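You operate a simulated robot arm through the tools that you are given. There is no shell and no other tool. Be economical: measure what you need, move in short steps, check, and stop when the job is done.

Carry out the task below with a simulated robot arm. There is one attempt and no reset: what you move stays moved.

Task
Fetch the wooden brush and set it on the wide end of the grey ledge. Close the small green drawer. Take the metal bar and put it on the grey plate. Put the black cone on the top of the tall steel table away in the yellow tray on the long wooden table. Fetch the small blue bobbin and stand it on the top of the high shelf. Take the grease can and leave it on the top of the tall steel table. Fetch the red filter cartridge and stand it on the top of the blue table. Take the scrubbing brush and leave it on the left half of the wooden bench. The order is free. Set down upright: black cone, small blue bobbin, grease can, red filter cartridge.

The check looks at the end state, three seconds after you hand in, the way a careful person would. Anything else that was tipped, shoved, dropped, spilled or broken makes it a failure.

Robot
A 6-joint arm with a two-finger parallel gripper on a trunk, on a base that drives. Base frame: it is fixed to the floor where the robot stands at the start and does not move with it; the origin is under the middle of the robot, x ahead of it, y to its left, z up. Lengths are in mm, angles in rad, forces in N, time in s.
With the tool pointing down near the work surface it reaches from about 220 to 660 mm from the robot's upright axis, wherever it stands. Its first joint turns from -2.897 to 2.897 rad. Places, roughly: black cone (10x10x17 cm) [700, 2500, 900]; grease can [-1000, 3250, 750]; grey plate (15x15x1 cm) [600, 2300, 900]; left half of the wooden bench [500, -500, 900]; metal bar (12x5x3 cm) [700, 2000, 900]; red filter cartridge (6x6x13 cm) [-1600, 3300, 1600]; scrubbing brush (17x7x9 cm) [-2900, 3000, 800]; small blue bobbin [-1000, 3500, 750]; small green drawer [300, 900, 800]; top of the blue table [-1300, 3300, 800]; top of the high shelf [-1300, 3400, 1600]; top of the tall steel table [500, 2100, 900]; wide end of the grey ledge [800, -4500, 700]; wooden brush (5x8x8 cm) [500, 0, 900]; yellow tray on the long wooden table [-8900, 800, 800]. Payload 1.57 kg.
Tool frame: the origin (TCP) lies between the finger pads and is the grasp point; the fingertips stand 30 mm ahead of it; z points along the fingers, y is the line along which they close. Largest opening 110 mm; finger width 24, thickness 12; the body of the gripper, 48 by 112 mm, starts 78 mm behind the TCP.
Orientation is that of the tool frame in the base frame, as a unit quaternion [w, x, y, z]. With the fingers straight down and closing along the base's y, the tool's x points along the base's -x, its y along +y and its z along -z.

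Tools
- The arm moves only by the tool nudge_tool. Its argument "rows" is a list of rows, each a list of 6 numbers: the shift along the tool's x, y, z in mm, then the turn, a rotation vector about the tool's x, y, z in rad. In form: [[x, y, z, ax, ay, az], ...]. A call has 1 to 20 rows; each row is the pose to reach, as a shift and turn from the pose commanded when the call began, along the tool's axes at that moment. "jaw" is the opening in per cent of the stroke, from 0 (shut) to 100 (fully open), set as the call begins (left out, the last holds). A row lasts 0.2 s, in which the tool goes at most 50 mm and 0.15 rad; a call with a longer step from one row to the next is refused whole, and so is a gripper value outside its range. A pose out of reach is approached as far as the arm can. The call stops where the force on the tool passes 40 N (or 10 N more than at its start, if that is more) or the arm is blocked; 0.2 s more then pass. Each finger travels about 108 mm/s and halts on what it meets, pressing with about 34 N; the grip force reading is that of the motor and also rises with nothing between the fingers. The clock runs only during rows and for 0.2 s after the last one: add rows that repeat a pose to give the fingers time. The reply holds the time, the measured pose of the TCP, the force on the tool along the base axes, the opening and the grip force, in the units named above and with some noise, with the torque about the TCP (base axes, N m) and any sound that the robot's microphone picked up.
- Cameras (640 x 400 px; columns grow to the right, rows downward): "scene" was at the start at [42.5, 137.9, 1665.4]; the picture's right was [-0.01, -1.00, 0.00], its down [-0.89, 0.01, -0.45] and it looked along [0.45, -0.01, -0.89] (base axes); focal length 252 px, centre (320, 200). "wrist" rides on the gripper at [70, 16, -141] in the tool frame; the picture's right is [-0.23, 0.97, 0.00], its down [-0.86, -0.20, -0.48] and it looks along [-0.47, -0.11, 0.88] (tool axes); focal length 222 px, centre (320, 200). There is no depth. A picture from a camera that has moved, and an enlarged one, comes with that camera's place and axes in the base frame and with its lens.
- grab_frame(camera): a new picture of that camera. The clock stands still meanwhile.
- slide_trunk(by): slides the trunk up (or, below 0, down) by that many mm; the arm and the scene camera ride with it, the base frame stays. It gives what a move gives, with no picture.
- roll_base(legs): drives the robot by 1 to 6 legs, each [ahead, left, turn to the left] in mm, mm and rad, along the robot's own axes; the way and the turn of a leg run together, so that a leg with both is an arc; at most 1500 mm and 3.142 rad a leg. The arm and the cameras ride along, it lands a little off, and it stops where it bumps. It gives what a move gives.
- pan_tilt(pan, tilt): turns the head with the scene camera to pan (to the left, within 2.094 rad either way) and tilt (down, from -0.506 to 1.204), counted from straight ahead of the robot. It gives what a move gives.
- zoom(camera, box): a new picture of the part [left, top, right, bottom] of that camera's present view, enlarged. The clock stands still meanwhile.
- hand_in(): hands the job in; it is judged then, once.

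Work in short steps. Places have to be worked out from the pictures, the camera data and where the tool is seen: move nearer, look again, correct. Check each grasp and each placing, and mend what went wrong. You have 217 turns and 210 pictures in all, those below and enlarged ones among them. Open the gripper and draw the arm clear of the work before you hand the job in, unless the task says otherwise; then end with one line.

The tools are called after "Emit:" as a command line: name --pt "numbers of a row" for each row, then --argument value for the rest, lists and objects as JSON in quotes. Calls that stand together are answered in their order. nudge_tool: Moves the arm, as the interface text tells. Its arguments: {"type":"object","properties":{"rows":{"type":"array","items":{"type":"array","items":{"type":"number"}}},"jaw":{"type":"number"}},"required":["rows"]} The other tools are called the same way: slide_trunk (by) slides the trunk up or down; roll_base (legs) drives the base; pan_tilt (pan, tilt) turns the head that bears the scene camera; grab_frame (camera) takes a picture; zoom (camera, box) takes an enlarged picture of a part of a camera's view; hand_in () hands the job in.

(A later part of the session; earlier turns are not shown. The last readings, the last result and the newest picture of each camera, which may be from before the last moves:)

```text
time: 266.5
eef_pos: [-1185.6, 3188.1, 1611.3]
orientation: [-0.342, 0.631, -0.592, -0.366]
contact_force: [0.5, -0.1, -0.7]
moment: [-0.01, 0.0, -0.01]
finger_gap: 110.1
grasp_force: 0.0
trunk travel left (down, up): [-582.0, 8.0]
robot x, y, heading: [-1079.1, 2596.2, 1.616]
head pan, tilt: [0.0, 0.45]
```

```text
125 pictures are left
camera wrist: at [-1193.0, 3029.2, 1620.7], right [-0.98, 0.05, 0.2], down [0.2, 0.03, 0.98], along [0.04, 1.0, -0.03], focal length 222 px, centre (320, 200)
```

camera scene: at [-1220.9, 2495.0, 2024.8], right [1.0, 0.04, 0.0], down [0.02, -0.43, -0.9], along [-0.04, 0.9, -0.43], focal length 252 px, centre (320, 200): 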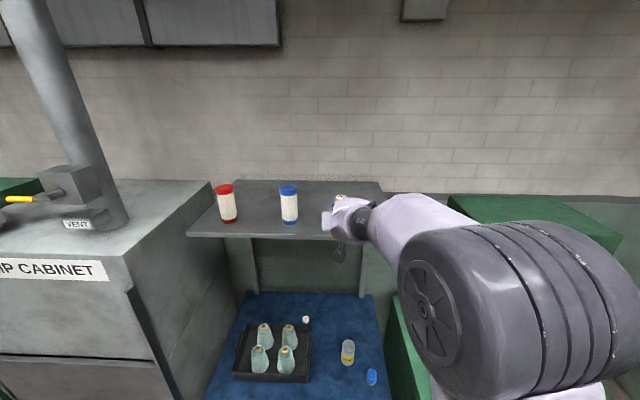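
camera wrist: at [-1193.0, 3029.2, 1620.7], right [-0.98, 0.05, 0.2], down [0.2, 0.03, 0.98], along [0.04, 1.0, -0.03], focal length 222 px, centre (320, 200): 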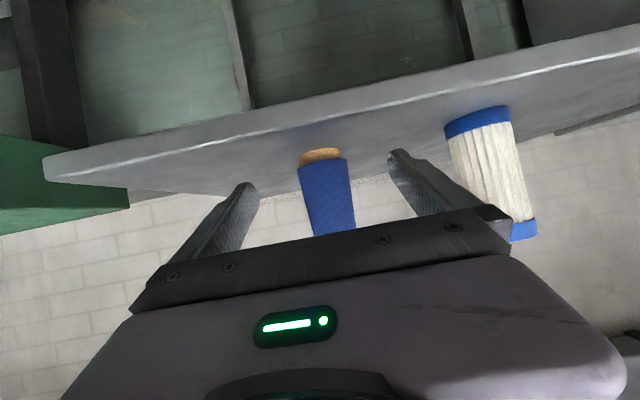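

The bobbin stands on the shelf. I back 120 mm and strafe left to face the red cartridge, then look.

Emit:
roll_base --legs '[[-120, 0, 0], [0, 395, -0.045]]'

Emit:
grab_frame --camera "wrist"

Emit:
grab_frame --camera "scene"

```text
time: 269.8
eef_pos: [-1549.7, 3058.8, 1611.6]
orientation: [-0.348, 0.621, -0.603, -0.36]
contact_force: [0.1, 0.3, -0.2]
moment: [-0.01, 0.01, 0.01]
finger_gap: 109.9
grasp_force: 0.1
trunk travel left (down, up): [-582.0, 8.0]
robot x, y, heading: [-1461.2, 2468.5, 1.581]
head pan, tilt: [0.0, 0.45]
```

```text
124 pictures are left
camera wrist: at [-1561.7, 2901.7, 1621.0], right [-0.98, 0.08, 0.2], down [0.2, 0.02, 0.98], along [0.08, 1.0, -0.03], focal length 222 px, centre (320, 200)
```

wrist: 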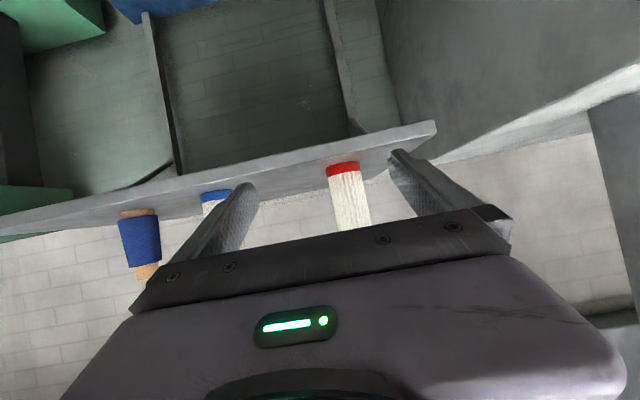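

```text
123 pictures are left
camera scene: at [-1601.5, 2534.9, 2024.8], right [1.0, 0.01, 0.0], down [0.01, -0.44, -0.9], along [-0.01, 0.9, -0.44], focal length 252 px, centre (320, 200)
```

scene: 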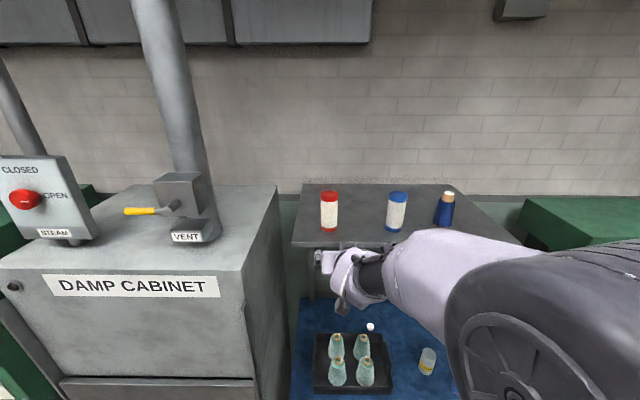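

The red cartridge is at about [-1581, 3280]; TCP height 1611 suits. Drive ahead 150 with 28 left, and look.

Emit:
roll_base --legs '[[145, 28, 0]]'

Emit:
grab_frame --camera "wrist"

```text
time: 271.2
eef_pos: [-1578.2, 3201.1, 1612.7]
orientation: [-0.348, 0.621, -0.603, -0.36]
contact_force: [0.2, 0.2, 0.2]
moment: [0.02, 0.02, -0.01]
finger_gap: 109.9
grasp_force: 0.0
trunk travel left (down, up): [-582.0, 8.0]
robot x, y, heading: [-1491.7, 2608.6, 1.585]
head pan, tilt: [0.0, 0.45]
```

```text
122 pictures are left
camera wrist: at [-1590.9, 3043.9, 1621.4], right [-0.98, 0.08, 0.2], down [0.2, 0.02, 0.98], along [0.08, 1.0, -0.03], focal length 222 px, centre (320, 200)
```

wrist: 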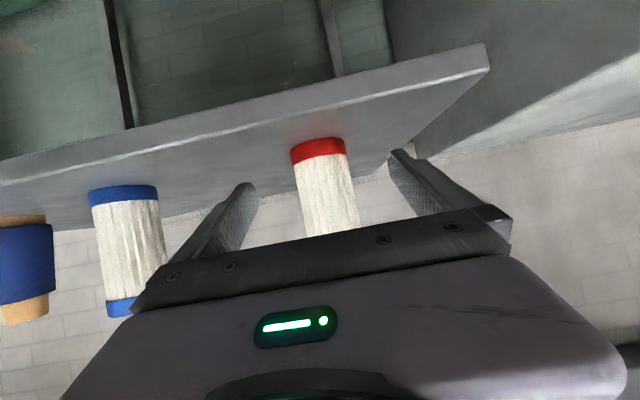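

Centred. Forward 78 mm with the arm, then close.

Emit:
nudge_tool --pt "-15 0 26 0 0 0" --pt "-30 0 52 0 0 0" --pt "-39 1 68 0 0 0" --pt "-39 1 68 0 0 0"

Emit:
nudge_tool --pt "0 0 0 0 0 0" --pt "0 0 0 0 0 0" --pt "0 0 0 0 0 0" --pt "0 0 0 0 0 0" --pt "0 0 0 0 0 0" --jaw 0

Emit:
nudge_tool --pt "-26 0 -15 0 0 0" --pt "-52 0 -30 0 0 0" --pt "-52 0 -30 0 0 0"

Emit:
grab_frame --camera "wrist"

```text
time: 272.2
eef_pos: [-1582.0, 3280.8, 1612.4]
orientation: [-0.347, 0.622, -0.602, -0.361]
contact_force: [0.3, -0.4, 0.0]
moment: [0.0, 0.04, -0.03]
finger_gap: 110.2
grasp_force: 0.0
trunk travel left (down, up): [-582.0, 8.0]
robot x, y, heading: [-1491.0, 2606.5, 1.578]
head pan, tilt: [0.0, 0.45]
```

```text
time: 273.4
eef_pos: [-1581.6, 3282.1, 1613.4]
orientation: [-0.347, 0.622, -0.602, -0.361]
contact_force: [-0.6, -0.1, 0.3]
moment: [0.03, -0.01, 0.0]
finger_gap: 57.0
grasp_force: 33.9
trunk travel left (down, up): [-582.0, 8.0]
robot x, y, heading: [-1490.1, 2609.9, 1.582]
head pan, tilt: [0.0, 0.45]
```

```text
time: 274.2
eef_pos: [-1584.6, 3283.0, 1670.3]
orientation: [-0.348, 0.622, -0.602, -0.361]
contact_force: [0.4, 0.5, -1.6]
moment: [0.04, 0.02, -0.01]
finger_gap: 56.8
grasp_force: 34.3
trunk travel left (down, up): [-582.0, 8.0]
robot x, y, heading: [-1489.0, 2609.6, 1.584]
head pan, tilt: [0.0, 0.45]
```

```text
121 pictures are left
camera wrist: at [-1596.0, 3124.5, 1680.4], right [-0.98, 0.08, 0.2], down [0.2, 0.02, 0.98], along [0.08, 1.0, -0.03], focal length 222 px, centre (320, 200)
```

wrist: 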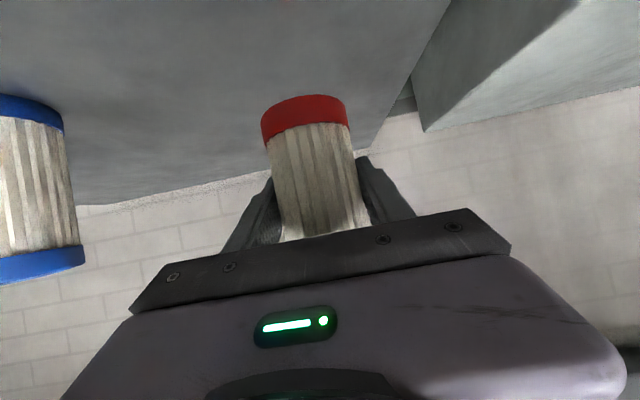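

Held. I back out, strafe right to the open front area of the blue table, and lower.

Emit:
roll_base --legs '[[-420, 0, 0], [0, -370, 0]]'

Emit:
slide_trunk --by -400

Emit:
slide_trunk --by -130

Emit:
nudge_tool --pt "35 0 20 0 0 0" --pt "70 0 40 0 0 0" --pt "105 0 60 0 0 0" --pt "140 0 80 0 0 0" --pt "175 0 100 0 0 0" --pt "190 0 110 0 0 0" --pt "190 0 110 0 0 0"

Emit:
grab_frame --camera "wrist"

Emit:
grab_frame --camera "scene"

```text
time: 278.8
eef_pos: [-1215.0, 2860.6, 1671.7]
orientation: [-0.346, 0.625, -0.598, -0.363]
contact_force: [0.4, 0.0, -1.6]
moment: [0.01, 0.01, 0.01]
finger_gap: 56.7
grasp_force: 34.2
trunk travel left (down, up): [-582.0, 8.0]
robot x, y, heading: [-1110.4, 2187.8, 1.604]
head pan, tilt: [0.0, 0.45]
```

```text
time: 282.6
eef_pos: [-1214.4, 2860.0, 1270.1]
orientation: [-0.345, 0.626, -0.598, -0.363]
contact_force: [0.1, 0.2, -1.9]
moment: [0.01, 0.01, -0.03]
finger_gap: 57.0
grasp_force: 33.7
trunk travel left (down, up): [-182.0, 408.0]
robot x, y, heading: [-1108.8, 2187.7, 1.599]
head pan, tilt: [0.0, 0.45]
```

```text
time: 284.2
eef_pos: [-1214.7, 2860.0, 1140.9]
orientation: [-0.345, 0.626, -0.598, -0.363]
contact_force: [0.3, 0.5, -2.2]
moment: [0.03, 0.0, -0.02]
finger_gap: 56.6
grasp_force: 34.0
trunk travel left (down, up): [-52.0, 538.0]
robot x, y, heading: [-1113.4, 2191.1, 1.6]
head pan, tilt: [0.0, 0.45]
```

```text
time: 285.8
eef_pos: [-1215.6, 2861.8, 921.4]
orientation: [-0.345, 0.626, -0.598, -0.363]
contact_force: [0.7, -0.5, -2.1]
moment: [0.05, -0.02, -0.01]
finger_gap: 56.7
grasp_force: 33.9
trunk travel left (down, up): [-52.0, 538.0]
robot x, y, heading: [-1108.5, 2192.7, 1.596]
head pan, tilt: [0.0, 0.45]
```

```text
120 pictures are left
camera wrist: at [-1226.0, 2702.9, 931.1], right [-0.98, 0.07, 0.2], down [0.2, 0.02, 0.98], along [0.06, 1.0, -0.03], focal length 222 px, centre (320, 200)
```

wrist: 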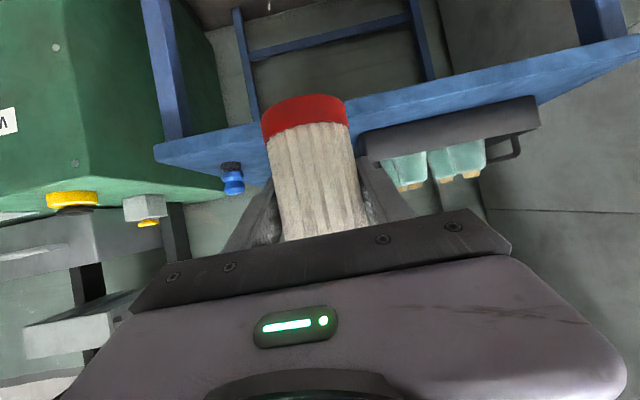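

```text
119 pictures are left
camera scene: at [-1253.6, 2256.3, 1494.8], right [1.0, 0.03, 0.0], down [0.01, -0.44, -0.9], along [-0.02, 0.9, -0.44], focal length 252 px, centre (320, 200)
```

scene: 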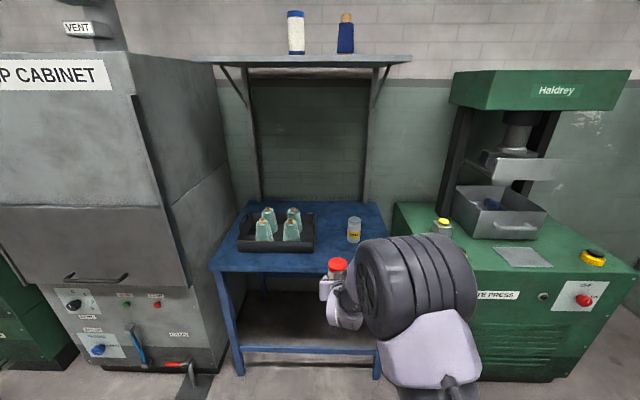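

Path is clear. I drive ahead 293 mm to the spot near [-1215, 3155].

Emit:
roll_base --legs '[[293, -14, 0]]'

Emit:
grab_frame --camera "wrist"

```text
time: 287.8
eef_pos: [-1210.2, 3156.1, 921.7]
orientation: [-0.345, 0.626, -0.598, -0.363]
contact_force: [0.0, 0.0, -1.6]
moment: [0.02, -0.01, 0.03]
finger_gap: 56.8
grasp_force: 34.2
trunk travel left (down, up): [-52.0, 538.0]
robot x, y, heading: [-1102.0, 2484.4, 1.593]
head pan, tilt: [0.0, 0.45]
```

```text
118 pictures are left
camera wrist: at [-1219.7, 2997.4, 931.3], right [-0.98, 0.07, 0.2], down [0.2, 0.02, 0.98], along [0.06, 1.0, -0.03], focal length 222 px, centre (320, 200)
```

wrist: 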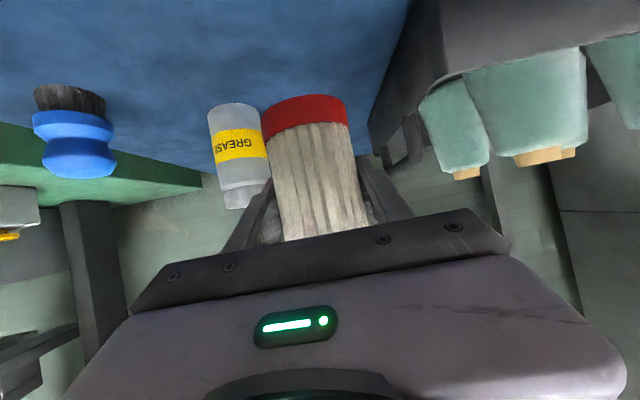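

Lower: 60 mm quickly, then 2–3 mm steps until contact.

Emit:
nudge_tool --pt "26 0 15 0 0 0" --pt "52 0 30 0 0 0" --pt "56 0 32.5 0 0 0" --pt "58.8 0 34 0 0 0" --pt "60.6 0 35 0 0 0" --pt "62.3 0 36 0 0 0" --pt "64 0 37 0 0 0" --pt "65.8 0 38 0 0 0" --pt "67.5 0 39 0 0 0" --pt "69.2 0 40 0 0 0" --pt "71 0 41 0 0 0" --pt "72.7 0 42 0 0 0"

```text
time: 290.4
eef_pos: [-1210.3, 3154.3, 840.2]
orientation: [-0.346, 0.625, -0.597, -0.365]
contact_force: [2.8, 8.7, 35.2]
moment: [-0.23, -0.04, 0.05]
finger_gap: 56.9
grasp_force: 33.6
trunk travel left (down, up): [-52.0, 538.0]
robot x, y, heading: [-1104.2, 2481.4, 1.593]
head pan, tilt: [0.0, 0.45]
```

Contact (35 N). Relieve 2 mm, open, withdraw and check.

Emit:
nudge_tool --pt "-1.7 0 -1 0 0 0" --pt "-2.5 0 -1.5 0 0 0"

Emit:
nudge_tool --pt "0 0 0 0 0 0" --pt "0 0 0 0 0 0" --pt "0 0 0 0 0 0" --pt "0 0 0 0 0 0" --jaw 100

Emit:
nudge_tool --pt "15 1 -26 0 0 0" --pt "33 2 -56 0 0 0" --pt "50 3 -86 0 0 0" --pt "50 3 -86 0 0 0"

Emit:
grab_frame --camera "wrist"

```text
time: 291.0
eef_pos: [-1210.1, 3153.4, 840.6]
orientation: [-0.345, 0.627, -0.598, -0.362]
contact_force: [-1.3, 4.5, 9.7]
moment: [0.39, 0.11, 0.04]
finger_gap: 57.1
grasp_force: 34.0
trunk travel left (down, up): [-52.0, 538.0]
robot x, y, heading: [-1103.3, 2482.1, 1.598]
head pan, tilt: [0.0, 0.45]
```

```text
time: 292.0
eef_pos: [-1211.1, 3154.2, 841.7]
orientation: [-0.345, 0.626, -0.598, -0.363]
contact_force: [0.8, -0.2, 0.2]
moment: [-0.01, 0.01, -0.01]
finger_gap: 110.1
grasp_force: 0.1
trunk travel left (down, up): [-52.0, 538.0]
robot x, y, heading: [-1105.6, 2481.4, 1.594]
head pan, tilt: [0.0, 0.45]
```

```text
time: 293.0
eef_pos: [-1208.1, 3055.8, 841.2]
orientation: [-0.345, 0.626, -0.598, -0.363]
contact_force: [0.2, -0.1, -0.6]
moment: [0.02, -0.02, 0.02]
finger_gap: 110.1
grasp_force: 0.0
trunk travel left (down, up): [-52.0, 538.0]
robot x, y, heading: [-1102.2, 2482.7, 1.597]
head pan, tilt: [0.0, 0.45]
```

```text
117 pictures are left
camera wrist: at [-1218.3, 2897.6, 850.9], right [-0.98, 0.07, 0.2], down [0.2, 0.02, 0.98], along [0.06, 1.0, -0.03], focal length 222 px, centre (320, 200)
```

wrist: 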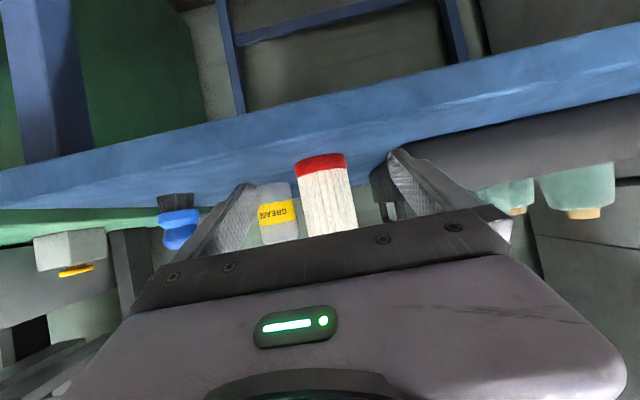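

The cartridge stands on the blue table. For the grease can I return to tool-down: back off, raise, and pitch the tool down.

Emit:
roll_base --legs '[[-380, 0, 0]]'

Emit:
slide_trunk --by 190

Emit:
nudge_tool --pt "0 0 0 0 0.14 0" --pt "0 0 0 0 0.28 0" --pt "0 0 0 0 0.42 0" --pt "0 0 0 0 0.56 0" --pt "0 0 0 0 0.7 0" --pt "0 0 0 0 0.84 0" --pt "0 0 0 0 0.98 0" --pt "0 0 0 0 1.047 0" --pt "0 0 0 0 1.047 0"

Emit:
grab_frame --camera "scene"

```text
time: 295.4
eef_pos: [-1192.8, 2677.4, 842.3]
orientation: [-0.348, 0.621, -0.603, -0.36]
contact_force: [0.4, 0.4, 0.4]
moment: [0.02, 0.01, 0.03]
finger_gap: 109.8
grasp_force: 0.1
trunk travel left (down, up): [-52.0, 538.0]
robot x, y, heading: [-1095.0, 2105.9, 1.583]
head pan, tilt: [0.0, 0.45]
```

```text
time: 297.5
eef_pos: [-1193.6, 2676.5, 1031.4]
orientation: [-0.348, 0.622, -0.602, -0.361]
contact_force: [0.0, -0.4, 0.0]
moment: [0.02, 0.0, -0.01]
finger_gap: 109.9
grasp_force: 0.1
trunk travel left (down, up): [-242.0, 348.0]
robot x, y, heading: [-1099.7, 2104.0, 1.582]
head pan, tilt: [0.0, 0.45]
```

```text
time: 299.5
eef_pos: [-1192.8, 2665.3, 1014.8]
orientation: [-0.133, 0.704, -0.691, -0.097]
contact_force: [-0.2, -0.1, -0.6]
moment: [0.0, 0.0, -0.01]
finger_gap: 109.8
grasp_force: 0.0
out of reach, approached as far as the arm can: row 4, 5, 6, 7, 8, 9
trunk travel left (down, up): [-242.0, 348.0]
robot x, y, heading: [-1094.1, 2106.7, 1.583]
head pan, tilt: [0.0, 0.45]
```

```text
116 pictures are left
camera scene: at [-1239.2, 2172.2, 1684.8], right [1.0, 0.01, 0.0], down [0.01, -0.44, -0.9], along [-0.01, 0.9, -0.44], focal length 252 px, centre (320, 200)
```

scene: 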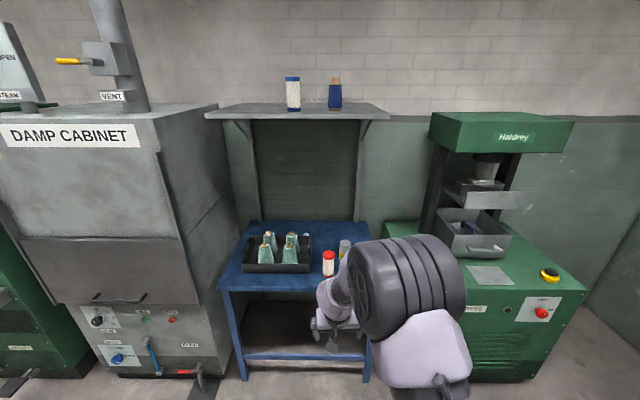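

The wrist is in a flipped branch at a joint limit for this yaw; with the tool's x to the left it should be free. I turn yaw +π/2, then remove the remaining tilt.

Emit:
nudge_tool --pt "0 0 0 0 0 0.145" --pt "0 0 0 0 0 0.29" --pt "0 0 0 0 0 0.435" --pt "0 0 0 0 0 0.58" --pt "0 0 0 0 0 0.725" --pt "0 0 0 0 0 0.87" --pt "0 0 0 0 0 1.015" --pt "0 0 0 0 0 1.16" --pt "0 0 0 0 0 1.305" --pt "0 0 0 0 0 1.45" --pt "0 0 0 0 0 1.57" --pt "0 0 0 0 0 1.57"

```text
time: 302.1
eef_pos: [-1191.8, 2665.8, 1014.5]
orientation: [0.025, -0.008, 0.986, 0.163]
contact_force: [-0.6, -0.5, -0.3]
moment: [-0.03, -0.02, -0.02]
finger_gap: 110.1
grasp_force: 0.0
trunk travel left (down, up): [-242.0, 348.0]
robot x, y, heading: [-1099.7, 2099.3, 1.581]
head pan, tilt: [0.0, 0.45]
```

Now straighten the tilt (turn about tool x by 0.328).

Emit:
nudge_tool --pt "0 0 0 0.12 0.016 0" --pt "0 0 0 0.24 0.032 0" --pt "0 0 0 0.328 0.047 0" --pt "0 0 0 0.328 0.047 0"

```text
time: 303.1
eef_pos: [-1192.1, 2665.9, 1014.0]
orientation: [0.025, -0.009, 0.986, 0.164]
contact_force: [-0.1, -0.9, 0.1]
moment: [-0.01, 0.0, 0.0]
finger_gap: 110.2
grasp_force: 0.2
out of reach, approached as far as the arm can: row 1, 2, 3, 4
trunk travel left (down, up): [-242.0, 348.0]
robot x, y, heading: [-1100.5, 2103.5, 1.583]
head pan, tilt: [0.0, 0.45]
```

I realise the arm is simply at its reach limit there (too high and far for tool-down). I draw the TCP in 120 mm, then straighten.

Emit:
nudge_tool --pt "0 -38 -13 0 0 0" --pt "0 -76 -26 0 0 0" --pt "0 -114 -39 0 0 0" --pt "0 -114 -39 0.12 0.016 0" --pt "0 -114 -39 0.24 0.032 0" --pt "0 -114 -39 0.328 0.047 0" --pt "0 -114 -39 0.328 0.047 0"

```text
time: 304.7
eef_pos: [-1191.3, 2535.0, 1003.7]
orientation: [0.025, -0.008, 0.996, 0.085]
contact_force: [0.4, 0.5, 0.1]
moment: [-0.01, 0.04, 0.01]
finger_gap: 110.0
grasp_force: 0.1
out of reach, approached as far as the arm can: row 4, 5, 6, 7
trunk travel left (down, up): [-242.0, 348.0]
robot x, y, heading: [-1097.4, 2102.9, 1.583]
head pan, tilt: [0.0, 0.45]
```

The wrist is evidently in a flipped branch (forearm roll ~π), limiting downward bend. I'll undo it in free space: extend and pitch the tool to horizontal, then roll the tool about the forearm axis by π. First pitch.

Emit:
nudge_tool --pt "0 40 6 -0.1 0 0" --pt "0 80 12 -0.2 0 0" --pt "0 120 18 -0.33 0 0" --pt "0 160 24 -0.46 0 0" --pt "0 200 30 -0.6 0 0" --pt "0 220 33 -0.74 0 0" --pt "0 220 33 -0.88 0 0" --pt "0 220 33 -1.02 0 0" --pt "0 220 33 -1.16 0 0" --pt "0 220 33 -1.3 0 0" --pt "0 220 33 -1.4 0 0" --pt "0 220 33 -1.4 0 0"

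Emit:
grab_frame --camera "scene"

```text
time: 307.3
eef_pos: [-1194.0, 2757.4, 1007.3]
orientation: [0.015, -0.022, 0.706, 0.708]
contact_force: [-0.5, -0.5, 0.1]
moment: [0.01, 0.0, 0.0]
finger_gap: 110.0
grasp_force: 0.0
trunk travel left (down, up): [-242.0, 348.0]
robot x, y, heading: [-1098.5, 2102.0, 1.584]
head pan, tilt: [0.0, 0.45]
```

```text
115 pictures are left
camera scene: at [-1239.1, 2172.3, 1684.8], right [1.0, 0.01, 0.0], down [0.01, -0.44, -0.9], along [-0.01, 0.9, -0.44], focal length 252 px, centre (320, 200)
```

scene: 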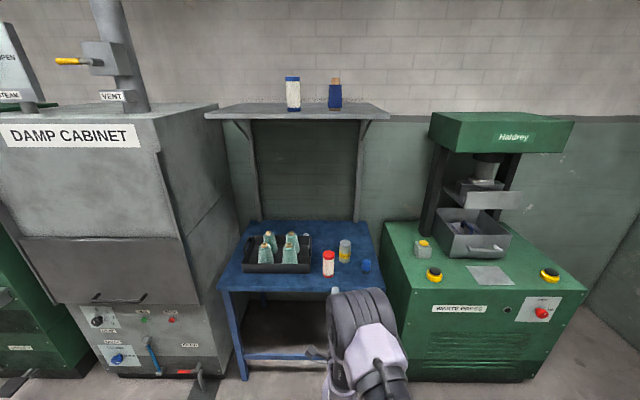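

Tool is exactly horizontal and in reach. Now I roll it about the estimated forearm axis (30° below horizontal) by a first quarter turn, sweeping to the right.

Emit:
nudge_tool --pt "-16.4 -1 -0.6 0 -0.0715 0.1238" --pt "-32.4 -4 -2.3 0 -0.143 0.2477" --pt "-47.7 -9 -5.2 0 -0.214 0.3706" --pt "-62.2 -15.8 -9.1 0 -0.2855 0.4945" --pt "-75.3 -24.3 -14 0 -0.357 0.618" --pt "-86.9 -34.4 -19.8 0 -0.4285 0.742" --pt "-96.8 -45.8 -26.4 0 -0.5 0.866" --pt "-104.6 -58.2 -33.6 0 -0.571 0.989" --pt "-110.3 -71.5 -41.3 0 -0.6425 1.113" --pt "-113.8 -85.5 -49.3 0 -0.714 1.2366" --pt "-115 -99.6 -57.5 0 -0.7855 1.3605" --pt "-115 -99.6 -57.5 0 -0.7855 1.3605"

```text
time: 309.9
eef_pos: [-1079.0, 2722.2, 920.1]
orientation: [-0.166, 0.669, 0.509, 0.516]
contact_force: [0.7, -0.1, 0.3]
moment: [0.01, -0.01, 0.01]
finger_gap: 110.0
grasp_force: 0.1
out of reach, approached as far as the arm can: row 11, 12
trunk travel left (down, up): [-242.0, 348.0]
robot x, y, heading: [-1099.0, 2103.7, 1.582]
head pan, tilt: [0.0, 0.45]
```

Mostly followed; the last part hit a limit, probably the last joint. I test by turning about the tool axis by -0.6.

Emit:
nudge_tool --pt "0 0 0 0 0 -0.14" --pt "0 0 0 0 0 -0.28" --pt "0 0 0 0 0 -0.42" --pt "0 0 0 0 0 -0.56" --pt "0 0 0 0 0 -0.56"

Emit:
grab_frame --camera "scene"

```text
time: 311.1
eef_pos: [-1079.2, 2723.4, 919.4]
orientation: [-0.022, 0.5, 0.673, 0.545]
contact_force: [0.7, -0.1, -0.2]
moment: [0.0, -0.02, -0.01]
finger_gap: 110.1
grasp_force: 0.0
trunk travel left (down, up): [-242.0, 348.0]
robot x, y, heading: [-1095.8, 2107.4, 1.579]
head pan, tilt: [0.0, 0.45]
```

```text
114 pictures are left
camera scene: at [-1239.1, 2172.4, 1684.8], right [1.0, 0.01, 0.0], down [0.01, -0.44, -0.9], along [-0.01, 0.9, -0.44], focal length 252 px, centre (320, 200)
```

scene: 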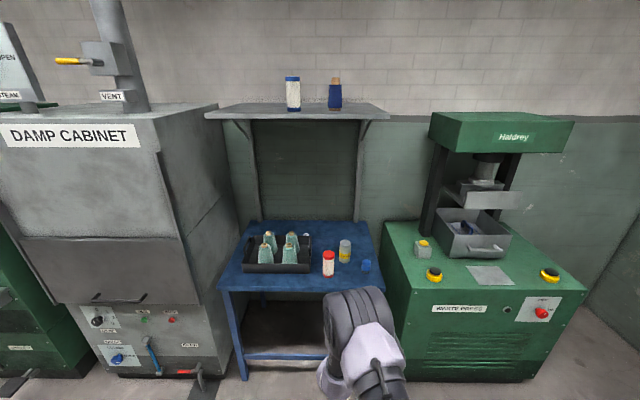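

Free in that direction. Now one combined turn to tool-down with x to the left, pulling the TCP back 100 mm.

Emit:
nudge_tool --pt "-5.4 0.8 -6.3 0.102 -0.004 -0.094" --pt "-10.8 1.6 -12.6 0.2045 -0.008 -0.188" --pt "-16.2 2.3 -18.9 0.307 -0.0125 -0.2815" --pt "-21.6 3.1 -25.2 0.409 -0.0167 -0.375" --pt "-27 3.9 -31.5 0.511 -0.021 -0.469" --pt "-32.5 4.7 -37.8 0.6135 -0.025 -0.563" --pt "-37.9 5.5 -44.1 0.716 -0.029 -0.657" --pt "-43.3 6.3 -50.4 0.818 -0.033 -0.751" --pt "-48.7 7 -56.7 0.92 -0.0375 -0.8445" --pt "-54 7.8 -63 1.0225 -0.042 -0.938" --pt "-59.5 8.6 -69.3 1.125 -0.046 -1.032" --pt "-64.9 9.4 -75.6 1.227 -0.05 -1.126" --pt "-64.9 9.4 -75.6 1.227 -0.05 -1.126"

```text
time: 313.9
eef_pos: [-1079.4, 2568.4, 888.4]
orientation: [0.04, 0.0, 0.999, 0.029]
contact_force: [0.1, 0.2, 0.7]
moment: [0.02, -0.02, 0.02]
finger_gap: 110.1
grasp_force: 0.0
out of reach, approached as far as the arm can: row 9, 10, 11, 12, 13
trunk travel left (down, up): [-242.0, 348.0]
robot x, y, heading: [-1096.9, 2104.0, 1.584]
head pan, tilt: [0.0, 0.45]
```

Nearly upright. I correct the last small tilt and move forward 100 to test whether the wrist is free again.

Emit:
nudge_tool --pt "0 0 -20 0.03 0.04 0" --pt "0 0 -40 0.058 0.08 0" --pt "0 40 -40 0.058 0.08 0" --pt "0 80 -40 0.058 0.08 0" --pt "0 110 -40 0.058 0.08 0" --pt "0 110 -40 0.058 0.08 0"

```text
time: 315.3
eef_pos: [-1094.4, 2604.6, 884.7]
orientation: [0.05, 0.0, 0.998, 0.045]
contact_force: [-0.9, 0.1, -0.5]
moment: [-0.02, 0.03, -0.03]
finger_gap: 110.1
grasp_force: 0.1
out of reach, approached as far as the arm can: row 1, 2, 3, 4, 5, 6
trunk travel left (down, up): [-242.0, 348.0]
robot x, y, heading: [-1097.3, 2101.2, 1.58]
head pan, tilt: [0.0, 0.45]
```

Still limited. I test the roll direction (tool z -0.6) and then straighten.

Emit:
nudge_tool --pt "0 0 0 0 0 -0.14" --pt "0 0 0 0 0 -0.28" --pt "0 0 0 0 0 -0.42" --pt "0 0 0 0 0 -0.56" --pt "0 0 0 0 0 -0.7" --pt "0 0 0 0 0 -0.7"

Emit:
pan_tilt --pan -0.3 --tilt 0.9

Emit:
grab_frame --camera "scene"

```text
time: 316.7
eef_pos: [-1087.0, 2597.4, 885.4]
orientation: [0.061, -0.343, 0.937, 0.026]
contact_force: [-0.4, 0.0, 0.1]
moment: [-0.03, 0.0, -0.02]
finger_gap: 110.2
grasp_force: 0.1
trunk travel left (down, up): [-242.0, 348.0]
robot x, y, heading: [-1099.5, 2102.1, 1.582]
head pan, tilt: [0.0, 0.45]
```

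```text
time: 317.6
eef_pos: [-1088.3, 2598.2, 885.4]
orientation: [0.061, -0.342, 0.937, 0.026]
contact_force: [0.6, -0.6, -0.8]
moment: [0.01, 0.01, 0.01]
finger_gap: 109.9
grasp_force: 0.1
trunk travel left (down, up): [-242.0, 348.0]
robot x, y, heading: [-1094.9, 2102.8, 1.587]
head pan, tilt: [-0.3, 0.901]
```

```text
113 pictures are left
camera scene: at [-1216.6, 2152.9, 1646.5], right [0.96, -0.28, 0.0], down [-0.22, -0.75, -0.62], along [0.18, 0.6, -0.78], focal length 252 px, centre (320, 200)
```

scene: 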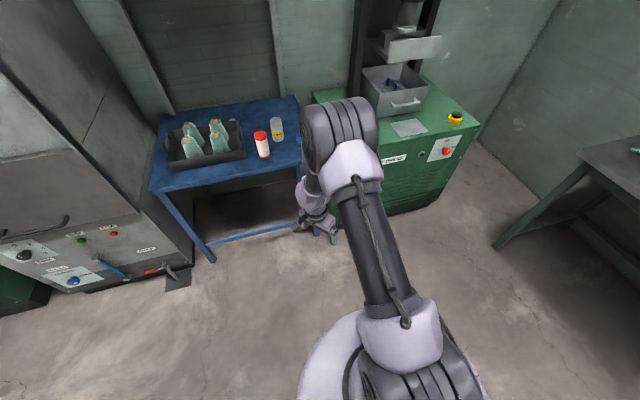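

This branch works fine with the tool tilted forward, so I'll keep it and use an attitude 50° below horizontal (camera behind-below, closing sideways), which suits the can too.

Emit:
nudge_tool --pt "-8 7.7 -11.5 -0.0436 -0.066 -0.101" --pt "-16 15.4 -23 -0.087 -0.132 -0.202" --pt "-24 23 -34.5 -0.131 -0.198 -0.303" --pt "-32 31 -46 -0.1745 -0.2635 -0.404" --pt "-40 38.5 -57.5 -0.218 -0.329 -0.505" --pt "-48 46 -69 -0.262 -0.395 -0.606" --pt "-56 54 -80.5 -0.305 -0.461 -0.707" --pt "-64.4 61.7 -91.9 -0.349 -0.527 -0.808" --pt "-64.4 61.7 -91.9 -0.349 -0.527 -0.808"

```text
time: 319.6
eef_pos: [-1086.7, 2676.8, 987.7]
orientation: [0.244, -0.663, 0.665, 0.242]
contact_force: [0.1, -0.6, -0.3]
moment: [-0.01, 0.03, 0.01]
finger_gap: 110.0
grasp_force: 0.1
trunk travel left (down, up): [-242.0, 348.0]
robot x, y, heading: [-1098.5, 2103.8, 1.58]
head pan, tilt: [-0.3, 0.901]
```

Attitude set. I drive forward to stop short of the can and look.

Emit:
roll_base --legs '[[470, 38, 0]]'

Emit:
grab_frame --camera "wrist"

Emit:
grab_frame --camera "scene"

```text
time: 322.4
eef_pos: [-1128.4, 3147.0, 987.2]
orientation: [0.242, -0.664, 0.665, 0.241]
contact_force: [-0.6, -0.2, -1.0]
moment: [-0.04, -0.01, -0.01]
finger_gap: 110.3
grasp_force: 0.0
trunk travel left (down, up): [-242.0, 348.0]
robot x, y, heading: [-1138.3, 2571.1, 1.584]
head pan, tilt: [-0.3, 0.901]
```

```text
112 pictures are left
camera wrist: at [-1146.8, 3002.7, 1049.4], right [-0.97, 0.18, 0.14], down [0.2, 0.35, 0.92], along [0.11, 0.92, -0.37], focal length 222 px, centre (320, 200)
```

wrist: 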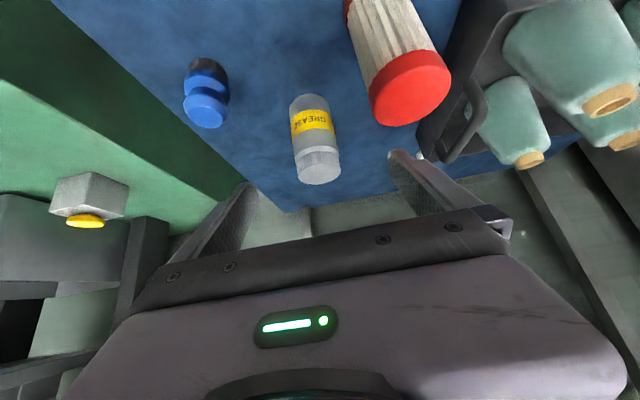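

```text
111 pictures are left
camera scene: at [-1259.5, 2623.8, 1646.4], right [0.96, -0.28, 0.0], down [-0.22, -0.75, -0.62], along [0.18, 0.6, -0.78], focal length 252 px, centre (320, 200)
```

scene: 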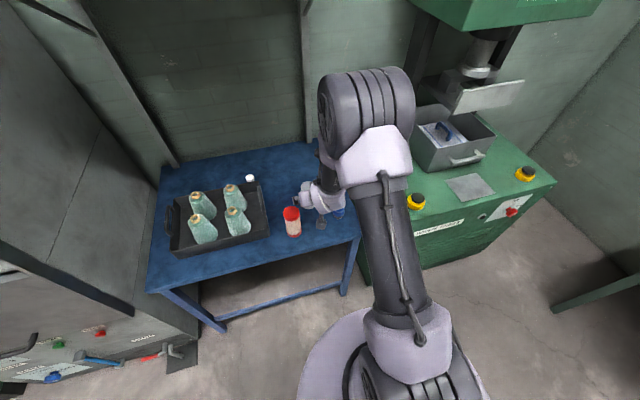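

The can is at [-1118, 3260], top z≈900. I move over it at height, then straight down to TCP z≈850.

Emit:
nudge_tool --pt "-30 -4 25 0 0 0" --pt "-60 -8 50 0 0 0" --pt "-87 -10 72 0 0 0" --pt "-62 -10 102 0 0 0" --pt "-37 -10 132 0 0 0" --pt "-37 -10 132 0 0 0"

Emit:
grab_frame --camera "wrist"

```text
time: 323.8
eef_pos: [-1118.4, 3261.8, 908.4]
orientation: [0.244, -0.664, 0.664, 0.242]
contact_force: [0.1, -0.2, -0.3]
moment: [0.02, 0.01, -0.01]
finger_gap: 110.1
grasp_force: 0.0
trunk travel left (down, up): [-242.0, 348.0]
robot x, y, heading: [-1139.8, 2574.7, 1.584]
head pan, tilt: [-0.3, 0.901]
```

```text
110 pictures are left
camera wrist: at [-1136.7, 3116.2, 970.3], right [-0.97, 0.18, 0.15], down [0.2, 0.35, 0.92], along [0.11, 0.92, -0.37], focal length 222 px, centre (320, 200)
```

wrist: 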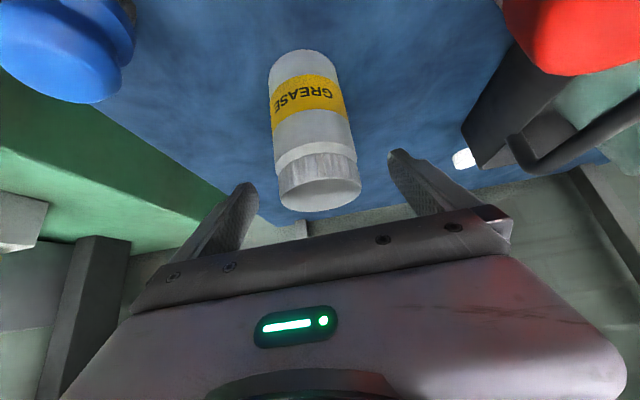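

Centred. Down 56 mm more, then close.

Emit:
nudge_tool --pt "18 0 21.5 0 0 0" --pt "36 0 43 0 0 0" --pt "36 0 43 0 0 0"

Emit:
nudge_tool --pt "0 0 0 0 0 0" --pt "0 0 0 0 0 0" --pt "0 0 0 0 0 0" --pt "0 0 0 0 0 0" --pt "0 0 0 0 0 0" --jaw 0

Emit:
nudge_tool --pt "-30 0 -36 0 0 0" --pt "-60 0 -72 0 0 0" --pt "-90 0 -108 0 0 0" --pt "-90 0 -108 0 0 0"

Emit:
grab_frame --camera "wrist"

```text
time: 324.6
eef_pos: [-1117.4, 3261.5, 850.4]
orientation: [-0.243, 0.664, -0.664, -0.242]
contact_force: [-1.2, 0.4, -0.3]
moment: [-0.01, 0.01, 0.02]
finger_gap: 110.0
grasp_force: 0.1
trunk travel left (down, up): [-242.0, 348.0]
robot x, y, heading: [-1141.6, 2574.9, 1.58]
head pan, tilt: [-0.3, 0.901]
```

```text
time: 325.8
eef_pos: [-1118.8, 3261.0, 851.2]
orientation: [0.243, -0.664, 0.664, 0.242]
contact_force: [-2.4, 1.1, 0.5]
moment: [0.0, 0.21, 0.03]
finger_gap: 59.4
grasp_force: 34.2
trunk travel left (down, up): [-242.0, 348.0]
robot x, y, heading: [-1140.6, 2573.8, 1.586]
head pan, tilt: [-0.3, 0.901]
```

```text
time: 326.8
eef_pos: [-1122.5, 3260.7, 994.3]
orientation: [-0.243, 0.665, -0.664, -0.242]
contact_force: [-0.3, -0.3, -4.3]
moment: [0.04, 0.02, -0.03]
finger_gap: 59.3
grasp_force: 33.9
trunk travel left (down, up): [-242.0, 348.0]
robot x, y, heading: [-1144.2, 2575.0, 1.585]
head pan, tilt: [-0.3, 0.901]
```

```text
109 pictures are left
camera wrist: at [-1139.0, 3117.2, 1057.2], right [-0.97, 0.18, 0.14], down [0.2, 0.35, 0.92], along [0.11, 0.92, -0.37], focal length 222 px, centre (320, 200)
```

wrist: 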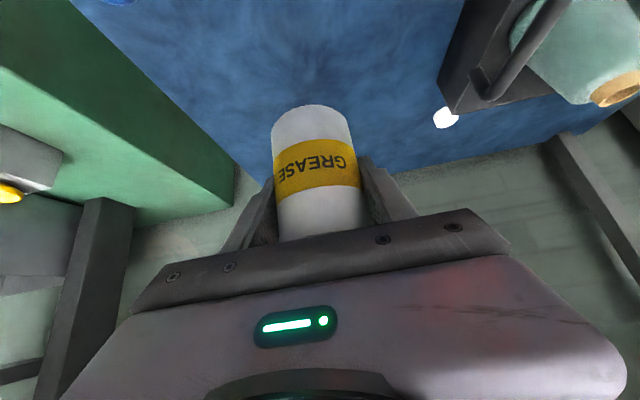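

Can held. Back out, raise a bit, turn to face the steel table and approach a free area near [360, 2110].

Emit:
roll_base --legs '[[-550, 0, 0], [0, 0, -1.56]]'

Emit:
slide_trunk --by 60

Emit:
pan_tilt --pan 0.1 --tilt 0.7

Emit:
grab_frame --camera "scene"

```text
time: 333.8
eef_pos: [-447.6, 2011.2, 993.7]
orientation: [0.342, -0.004, 0.94, 0.001]
contact_force: [0.7, 0.0, -3.3]
moment: [0.0, -0.03, -0.03]
finger_gap: 59.2
grasp_force: 34.0
trunk travel left (down, up): [-242.0, 348.0]
robot x, y, heading: [-1136.0, 2022.7, 0.021]
head pan, tilt: [-0.3, 0.901]
```

```text
time: 334.8
eef_pos: [-448.9, 2010.4, 1053.1]
orientation: [0.342, -0.005, 0.94, 0.001]
contact_force: [0.2, 0.3, -3.8]
moment: [-0.04, -0.03, -0.01]
finger_gap: 59.3
grasp_force: 34.1
trunk travel left (down, up): [-302.0, 288.0]
robot x, y, heading: [-1136.7, 2023.9, 0.021]
head pan, tilt: [-0.3, 0.901]
```

```text
time: 335.6
eef_pos: [-447.3, 2011.0, 1054.4]
orientation: [0.343, -0.005, 0.939, 0.002]
contact_force: [0.2, -0.4, -3.8]
moment: [-0.02, -0.03, 0.01]
finger_gap: 59.4
grasp_force: 34.0
trunk travel left (down, up): [-302.0, 288.0]
robot x, y, heading: [-1137.6, 2021.9, 0.025]
head pan, tilt: [0.099, 0.7]
```

```text
108 pictures are left
camera scene: at [-1074.3, 2172.1, 1722.6], right [0.12, -0.99, 0.0], down [-0.64, -0.08, -0.76], along [0.76, 0.09, -0.64], focal length 252 px, centre (320, 200)
```

scene: 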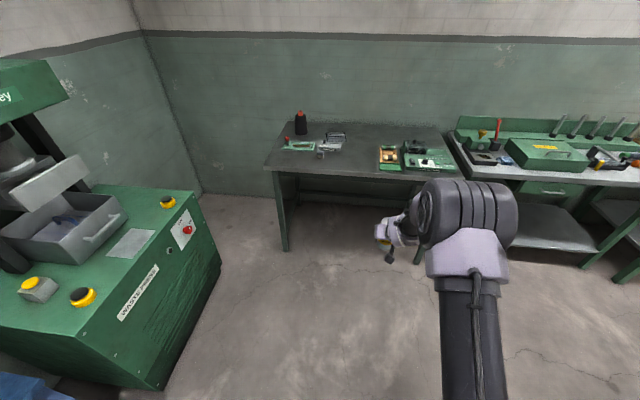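

I drive ahead 680 (84 left) and check with the wrist camera.

Emit:
roll_base --legs '[[680, 84, 0]]'

Emit:
grab_frame --camera "scene"

```text
time: 339.5
eef_pos: [240.8, 2108.4, 1053.9]
orientation: [0.342, -0.002, 0.94, 0.0]
contact_force: [0.0, -0.1, -4.9]
moment: [0.05, 0.01, -0.02]
finger_gap: 59.2
grasp_force: 33.8
trunk travel left (down, up): [-302.0, 288.0]
robot x, y, heading: [-446.8, 2119.9, 0.021]
head pan, tilt: [0.099, 0.7]
```

```text
107 pictures are left
camera scene: at [-385.2, 2270.3, 1722.6], right [0.12, -0.99, 0.0], down [-0.64, -0.08, -0.76], along [0.76, 0.09, -0.64], focal length 252 px, centre (320, 200)
```

scene: 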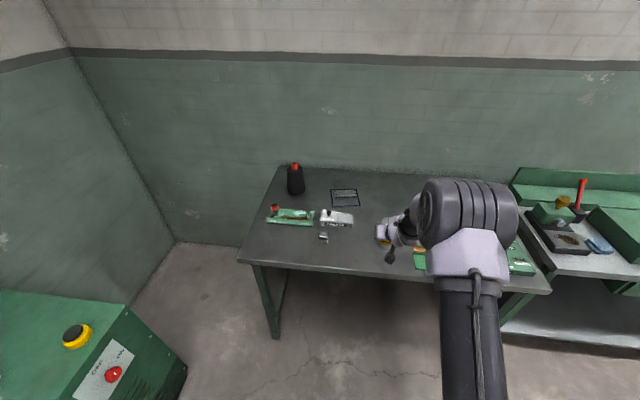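

The area around [365, 2108] is free. Forward 125 and look down with the wrist camera.

Emit:
roll_base --legs '[[125, 0, 0]]'

Emit:
grab_frame --camera "wrist"

```text
time: 340.7
eef_pos: [365.7, 2111.2, 1052.7]
orientation: [0.342, -0.003, 0.94, 0.0]
contact_force: [0.8, -0.6, -4.1]
moment: [0.0, 0.02, -0.02]
finger_gap: 59.5
grasp_force: 33.5
trunk travel left (down, up): [-302.0, 288.0]
robot x, y, heading: [-319.8, 2127.9, 0.023]
head pan, tilt: [0.099, 0.7]
```

```text
106 pictures are left
camera wrist: at [221.2, 2126.3, 1116.3], right [0.17, 0.98, 0.14], down [0.35, -0.2, 0.92], along [0.92, -0.1, -0.37], focal length 222 px, centre (320, 200)
```

wrist: 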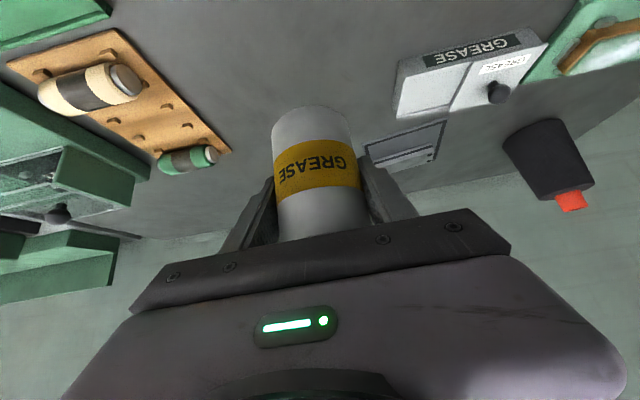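

Clear. Lower 95 mm, then small steps to contact.

Emit:
nudge_tool --pt "25.7 0 30.7 0 0 0" --pt "51.4 0 61.4 0 0 0" --pt "61 0 72.9 0 0 0" --pt "63 0 75.2 0 0 0" --pt "64.9 0 77.5 0 0 0" --pt "66.9 0 79.8 0 0 0" --pt "68.8 0 82 0 0 0" --pt "70.1 0 83.6 0 0 0" --pt "71.4 0 85.1 0 0 0" --pt "72.7 0 86.7 0 0 0" --pt "74 0 88.2 0 0 0" --pt "75.2 0 89.7 0 0 0"

```text
time: 343.3
eef_pos: [365.4, 2111.4, 938.0]
orientation: [0.342, -0.003, 0.94, 0.0]
contact_force: [-0.6, 0.1, -4.0]
moment: [-0.03, 0.03, -0.01]
finger_gap: 59.3
grasp_force: 34.1
trunk travel left (down, up): [-302.0, 288.0]
robot x, y, heading: [-324.3, 2127.8, 0.022]
head pan, tilt: [0.099, 0.7]
```

No contact yet; continue in 2 mm steps.

Emit:
nudge_tool --pt "1.3 0 1.5 0 0 0" --pt "2.6 0 3.1 0 0 0" --pt "3.9 0 4.6 0 0 0" --pt "5.1 0 6.1 0 0 0" --pt "6.4 0 7.7 0 0 0" --pt "7.7 0 9.2 0 0 0" --pt "9 0 10.7 0 0 0" --pt "10.3 0 12.3 0 0 0" --pt "11.6 0 13.8 0 0 0" --pt "12.9 0 15.3 0 0 0"

```text
time: 345.5
eef_pos: [364.2, 2111.9, 919.2]
orientation: [0.343, -0.002, 0.939, 0.0]
contact_force: [0.1, 1.4, 28.2]
moment: [0.68, -0.06, 0.1]
finger_gap: 59.5
grasp_force: 34.3
trunk travel left (down, up): [-302.0, 288.0]
robot x, y, heading: [-320.7, 2120.6, 0.017]
head pan, tilt: [0.099, 0.7]
```

Contact at 28 N. I check with the wrist camera before release.

Emit:
grab_frame --camera "wrist"

Emit:
zoom --camera "scene" --box '[300, 150, 500, 300]'

```text
105 pictures are left
camera wrist: at [218.0, 2126.5, 981.3], right [0.17, 0.98, 0.15], down [0.35, -0.2, 0.92], along [0.92, -0.1, -0.37], focal length 222 px, centre (320, 200)
```

wrist: 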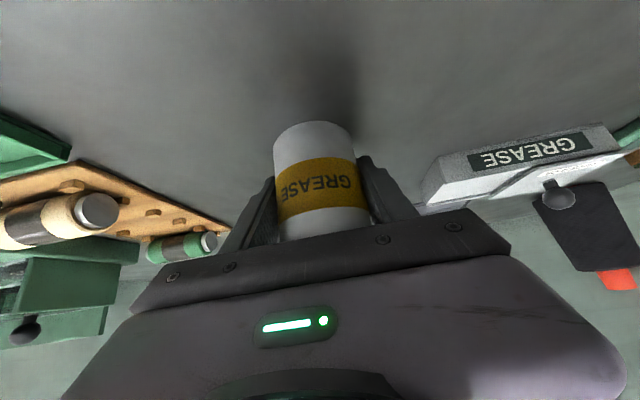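

```text
2.67 times, centred on (400, 225) of scene
camera zoom: at [-264.8, 2272.7, 1722.8], right [0.12, -0.99, 0.0], down [-0.64, -0.08, -0.77], along [0.76, 0.09, -0.64], focal length 672 px, centre (107, 133)
```

zoom: 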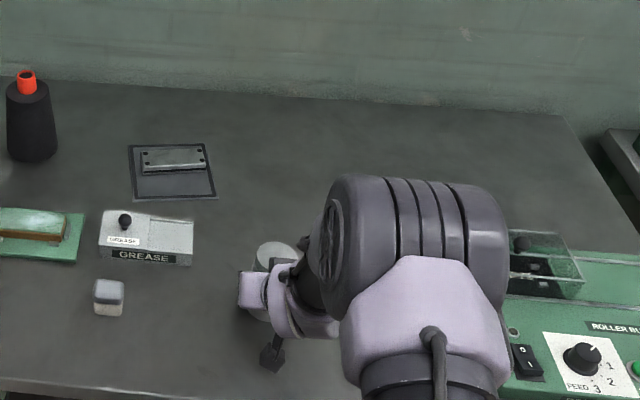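

The can bottom is on the table (it slid up a little in the grip). Relieve slightly, open, and withdraw upward-back along the tool.

Emit:
nudge_tool --pt "-1.3 0 -1.5 0 0 0" --pt "-1.3 0 -1.5 0 0 0"

Emit:
nudge_tool --pt "0 0 0 0 0 0" --pt "0 0 0 0 0 0" --pt "0 0 0 0 0 0" --pt "0 0 0 0 0 0" --jaw 100

Emit:
nudge_tool --pt "0 0 -40 0 0 0" --pt "0 0 -85 0 0 0" --pt "0 0 -130 0 0 0" --pt "0 0 -130 0 0 0"

Emit:
grab_frame --camera "wrist"

```text
time: 346.1
eef_pos: [363.4, 2111.2, 918.3]
orientation: [0.342, -0.003, 0.94, 0.0]
contact_force: [-0.4, -1.2, 7.9]
moment: [0.03, -0.34, 0.0]
finger_gap: 59.2
grasp_force: 34.0
trunk travel left (down, up): [-302.0, 288.0]
robot x, y, heading: [-324.9, 2125.7, 0.019]
head pan, tilt: [0.099, 0.7]
```

```text
time: 347.1
eef_pos: [365.5, 2110.6, 918.9]
orientation: [0.343, -0.003, 0.94, 0.0]
contact_force: [0.1, -0.5, 0.2]
moment: [0.05, 0.0, -0.01]
finger_gap: 110.1
grasp_force: 0.1
trunk travel left (down, up): [-302.0, 288.0]
robot x, y, heading: [-325.2, 2124.2, 0.025]
head pan, tilt: [0.099, 0.7]
```

```text
time: 348.1
eef_pos: [279.0, 2108.9, 1017.6]
orientation: [0.342, -0.003, 0.94, 0.0]
contact_force: [0.2, -0.3, 0.0]
moment: [0.03, 0.0, 0.02]
finger_gap: 109.9
grasp_force: 0.0
trunk travel left (down, up): [-302.0, 288.0]
robot x, y, heading: [-321.8, 2126.8, 0.024]
head pan, tilt: [0.099, 0.7]
```

```text
103 pictures are left
camera wrist: at [134.2, 2125.1, 1079.9], right [0.17, 0.98, 0.14], down [0.35, -0.2, 0.92], along [0.92, -0.1, -0.37], focal length 222 px, centre (320, 200)
```

wrist: 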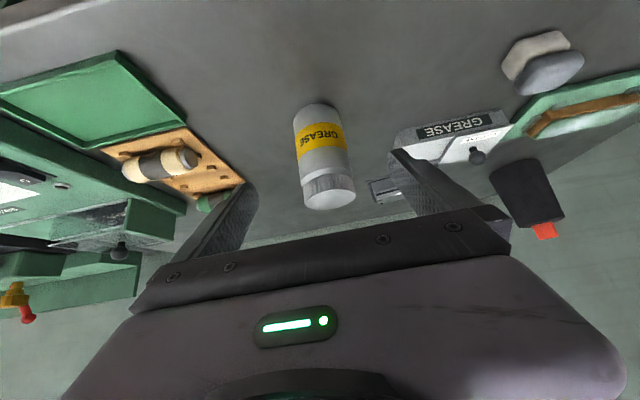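

The grease can stands on the steel table. Next the black cone near [655, 2523]: raise, strafe left and look.

Emit:
slide_trunk --by 60

Emit:
roll_base --legs '[[0, 405, 0]]'

Emit:
grab_frame --camera "wrist"

Emit:
grab_frame --camera "scene"

```text
time: 349.1
eef_pos: [279.2, 2110.3, 1076.4]
orientation: [0.342, -0.003, 0.94, 0.0]
contact_force: [-1.0, 0.2, 0.8]
moment: [0.01, -0.02, -0.02]
finger_gap: 109.9
grasp_force: 0.1
trunk travel left (down, up): [-362.0, 228.0]
robot x, y, heading: [-326.0, 2124.0, 0.025]
head pan, tilt: [0.099, 0.7]
```

```text
time: 351.6
eef_pos: [269.9, 2515.8, 1076.0]
orientation: [0.342, -0.005, 0.94, 0.001]
contact_force: [-0.3, -0.5, -0.5]
moment: [0.04, -0.02, -0.02]
finger_gap: 110.0
grasp_force: 0.1
trunk travel left (down, up): [-362.0, 228.0]
robot x, y, heading: [-333.7, 2524.7, 0.027]
head pan, tilt: [0.099, 0.7]
```

```text
102 pictures are left
camera wrist: at [124.6, 2530.8, 1139.9], right [0.16, 0.98, 0.14], down [0.35, -0.19, 0.92], along [0.92, -0.1, -0.37], focal length 222 px, centre (320, 200)
```

wrist: 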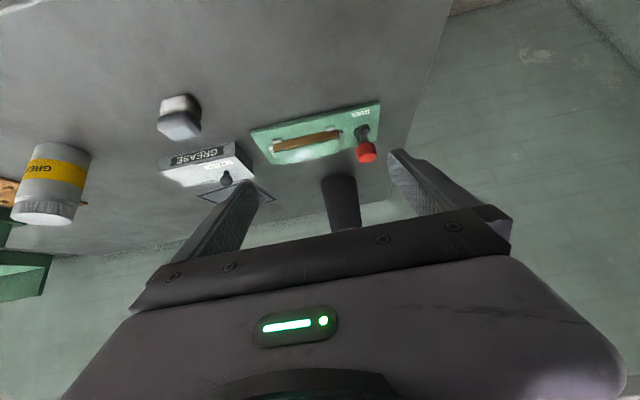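

```text
101 pictures are left
camera scene: at [-271.3, 2677.1, 1782.6], right [0.12, -0.99, 0.0], down [-0.64, -0.08, -0.76], along [0.76, 0.09, -0.64], focal length 252 px, centre (320, 200)
```

scene: 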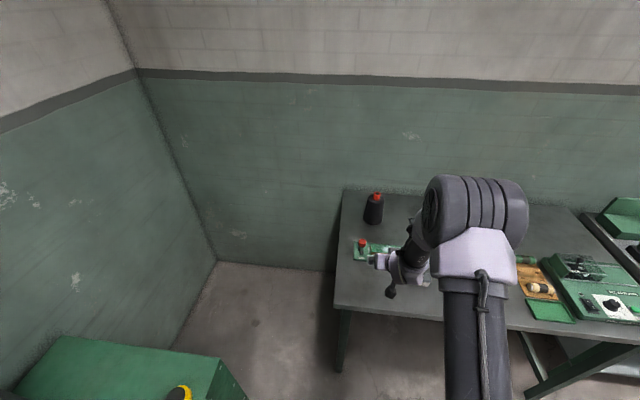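

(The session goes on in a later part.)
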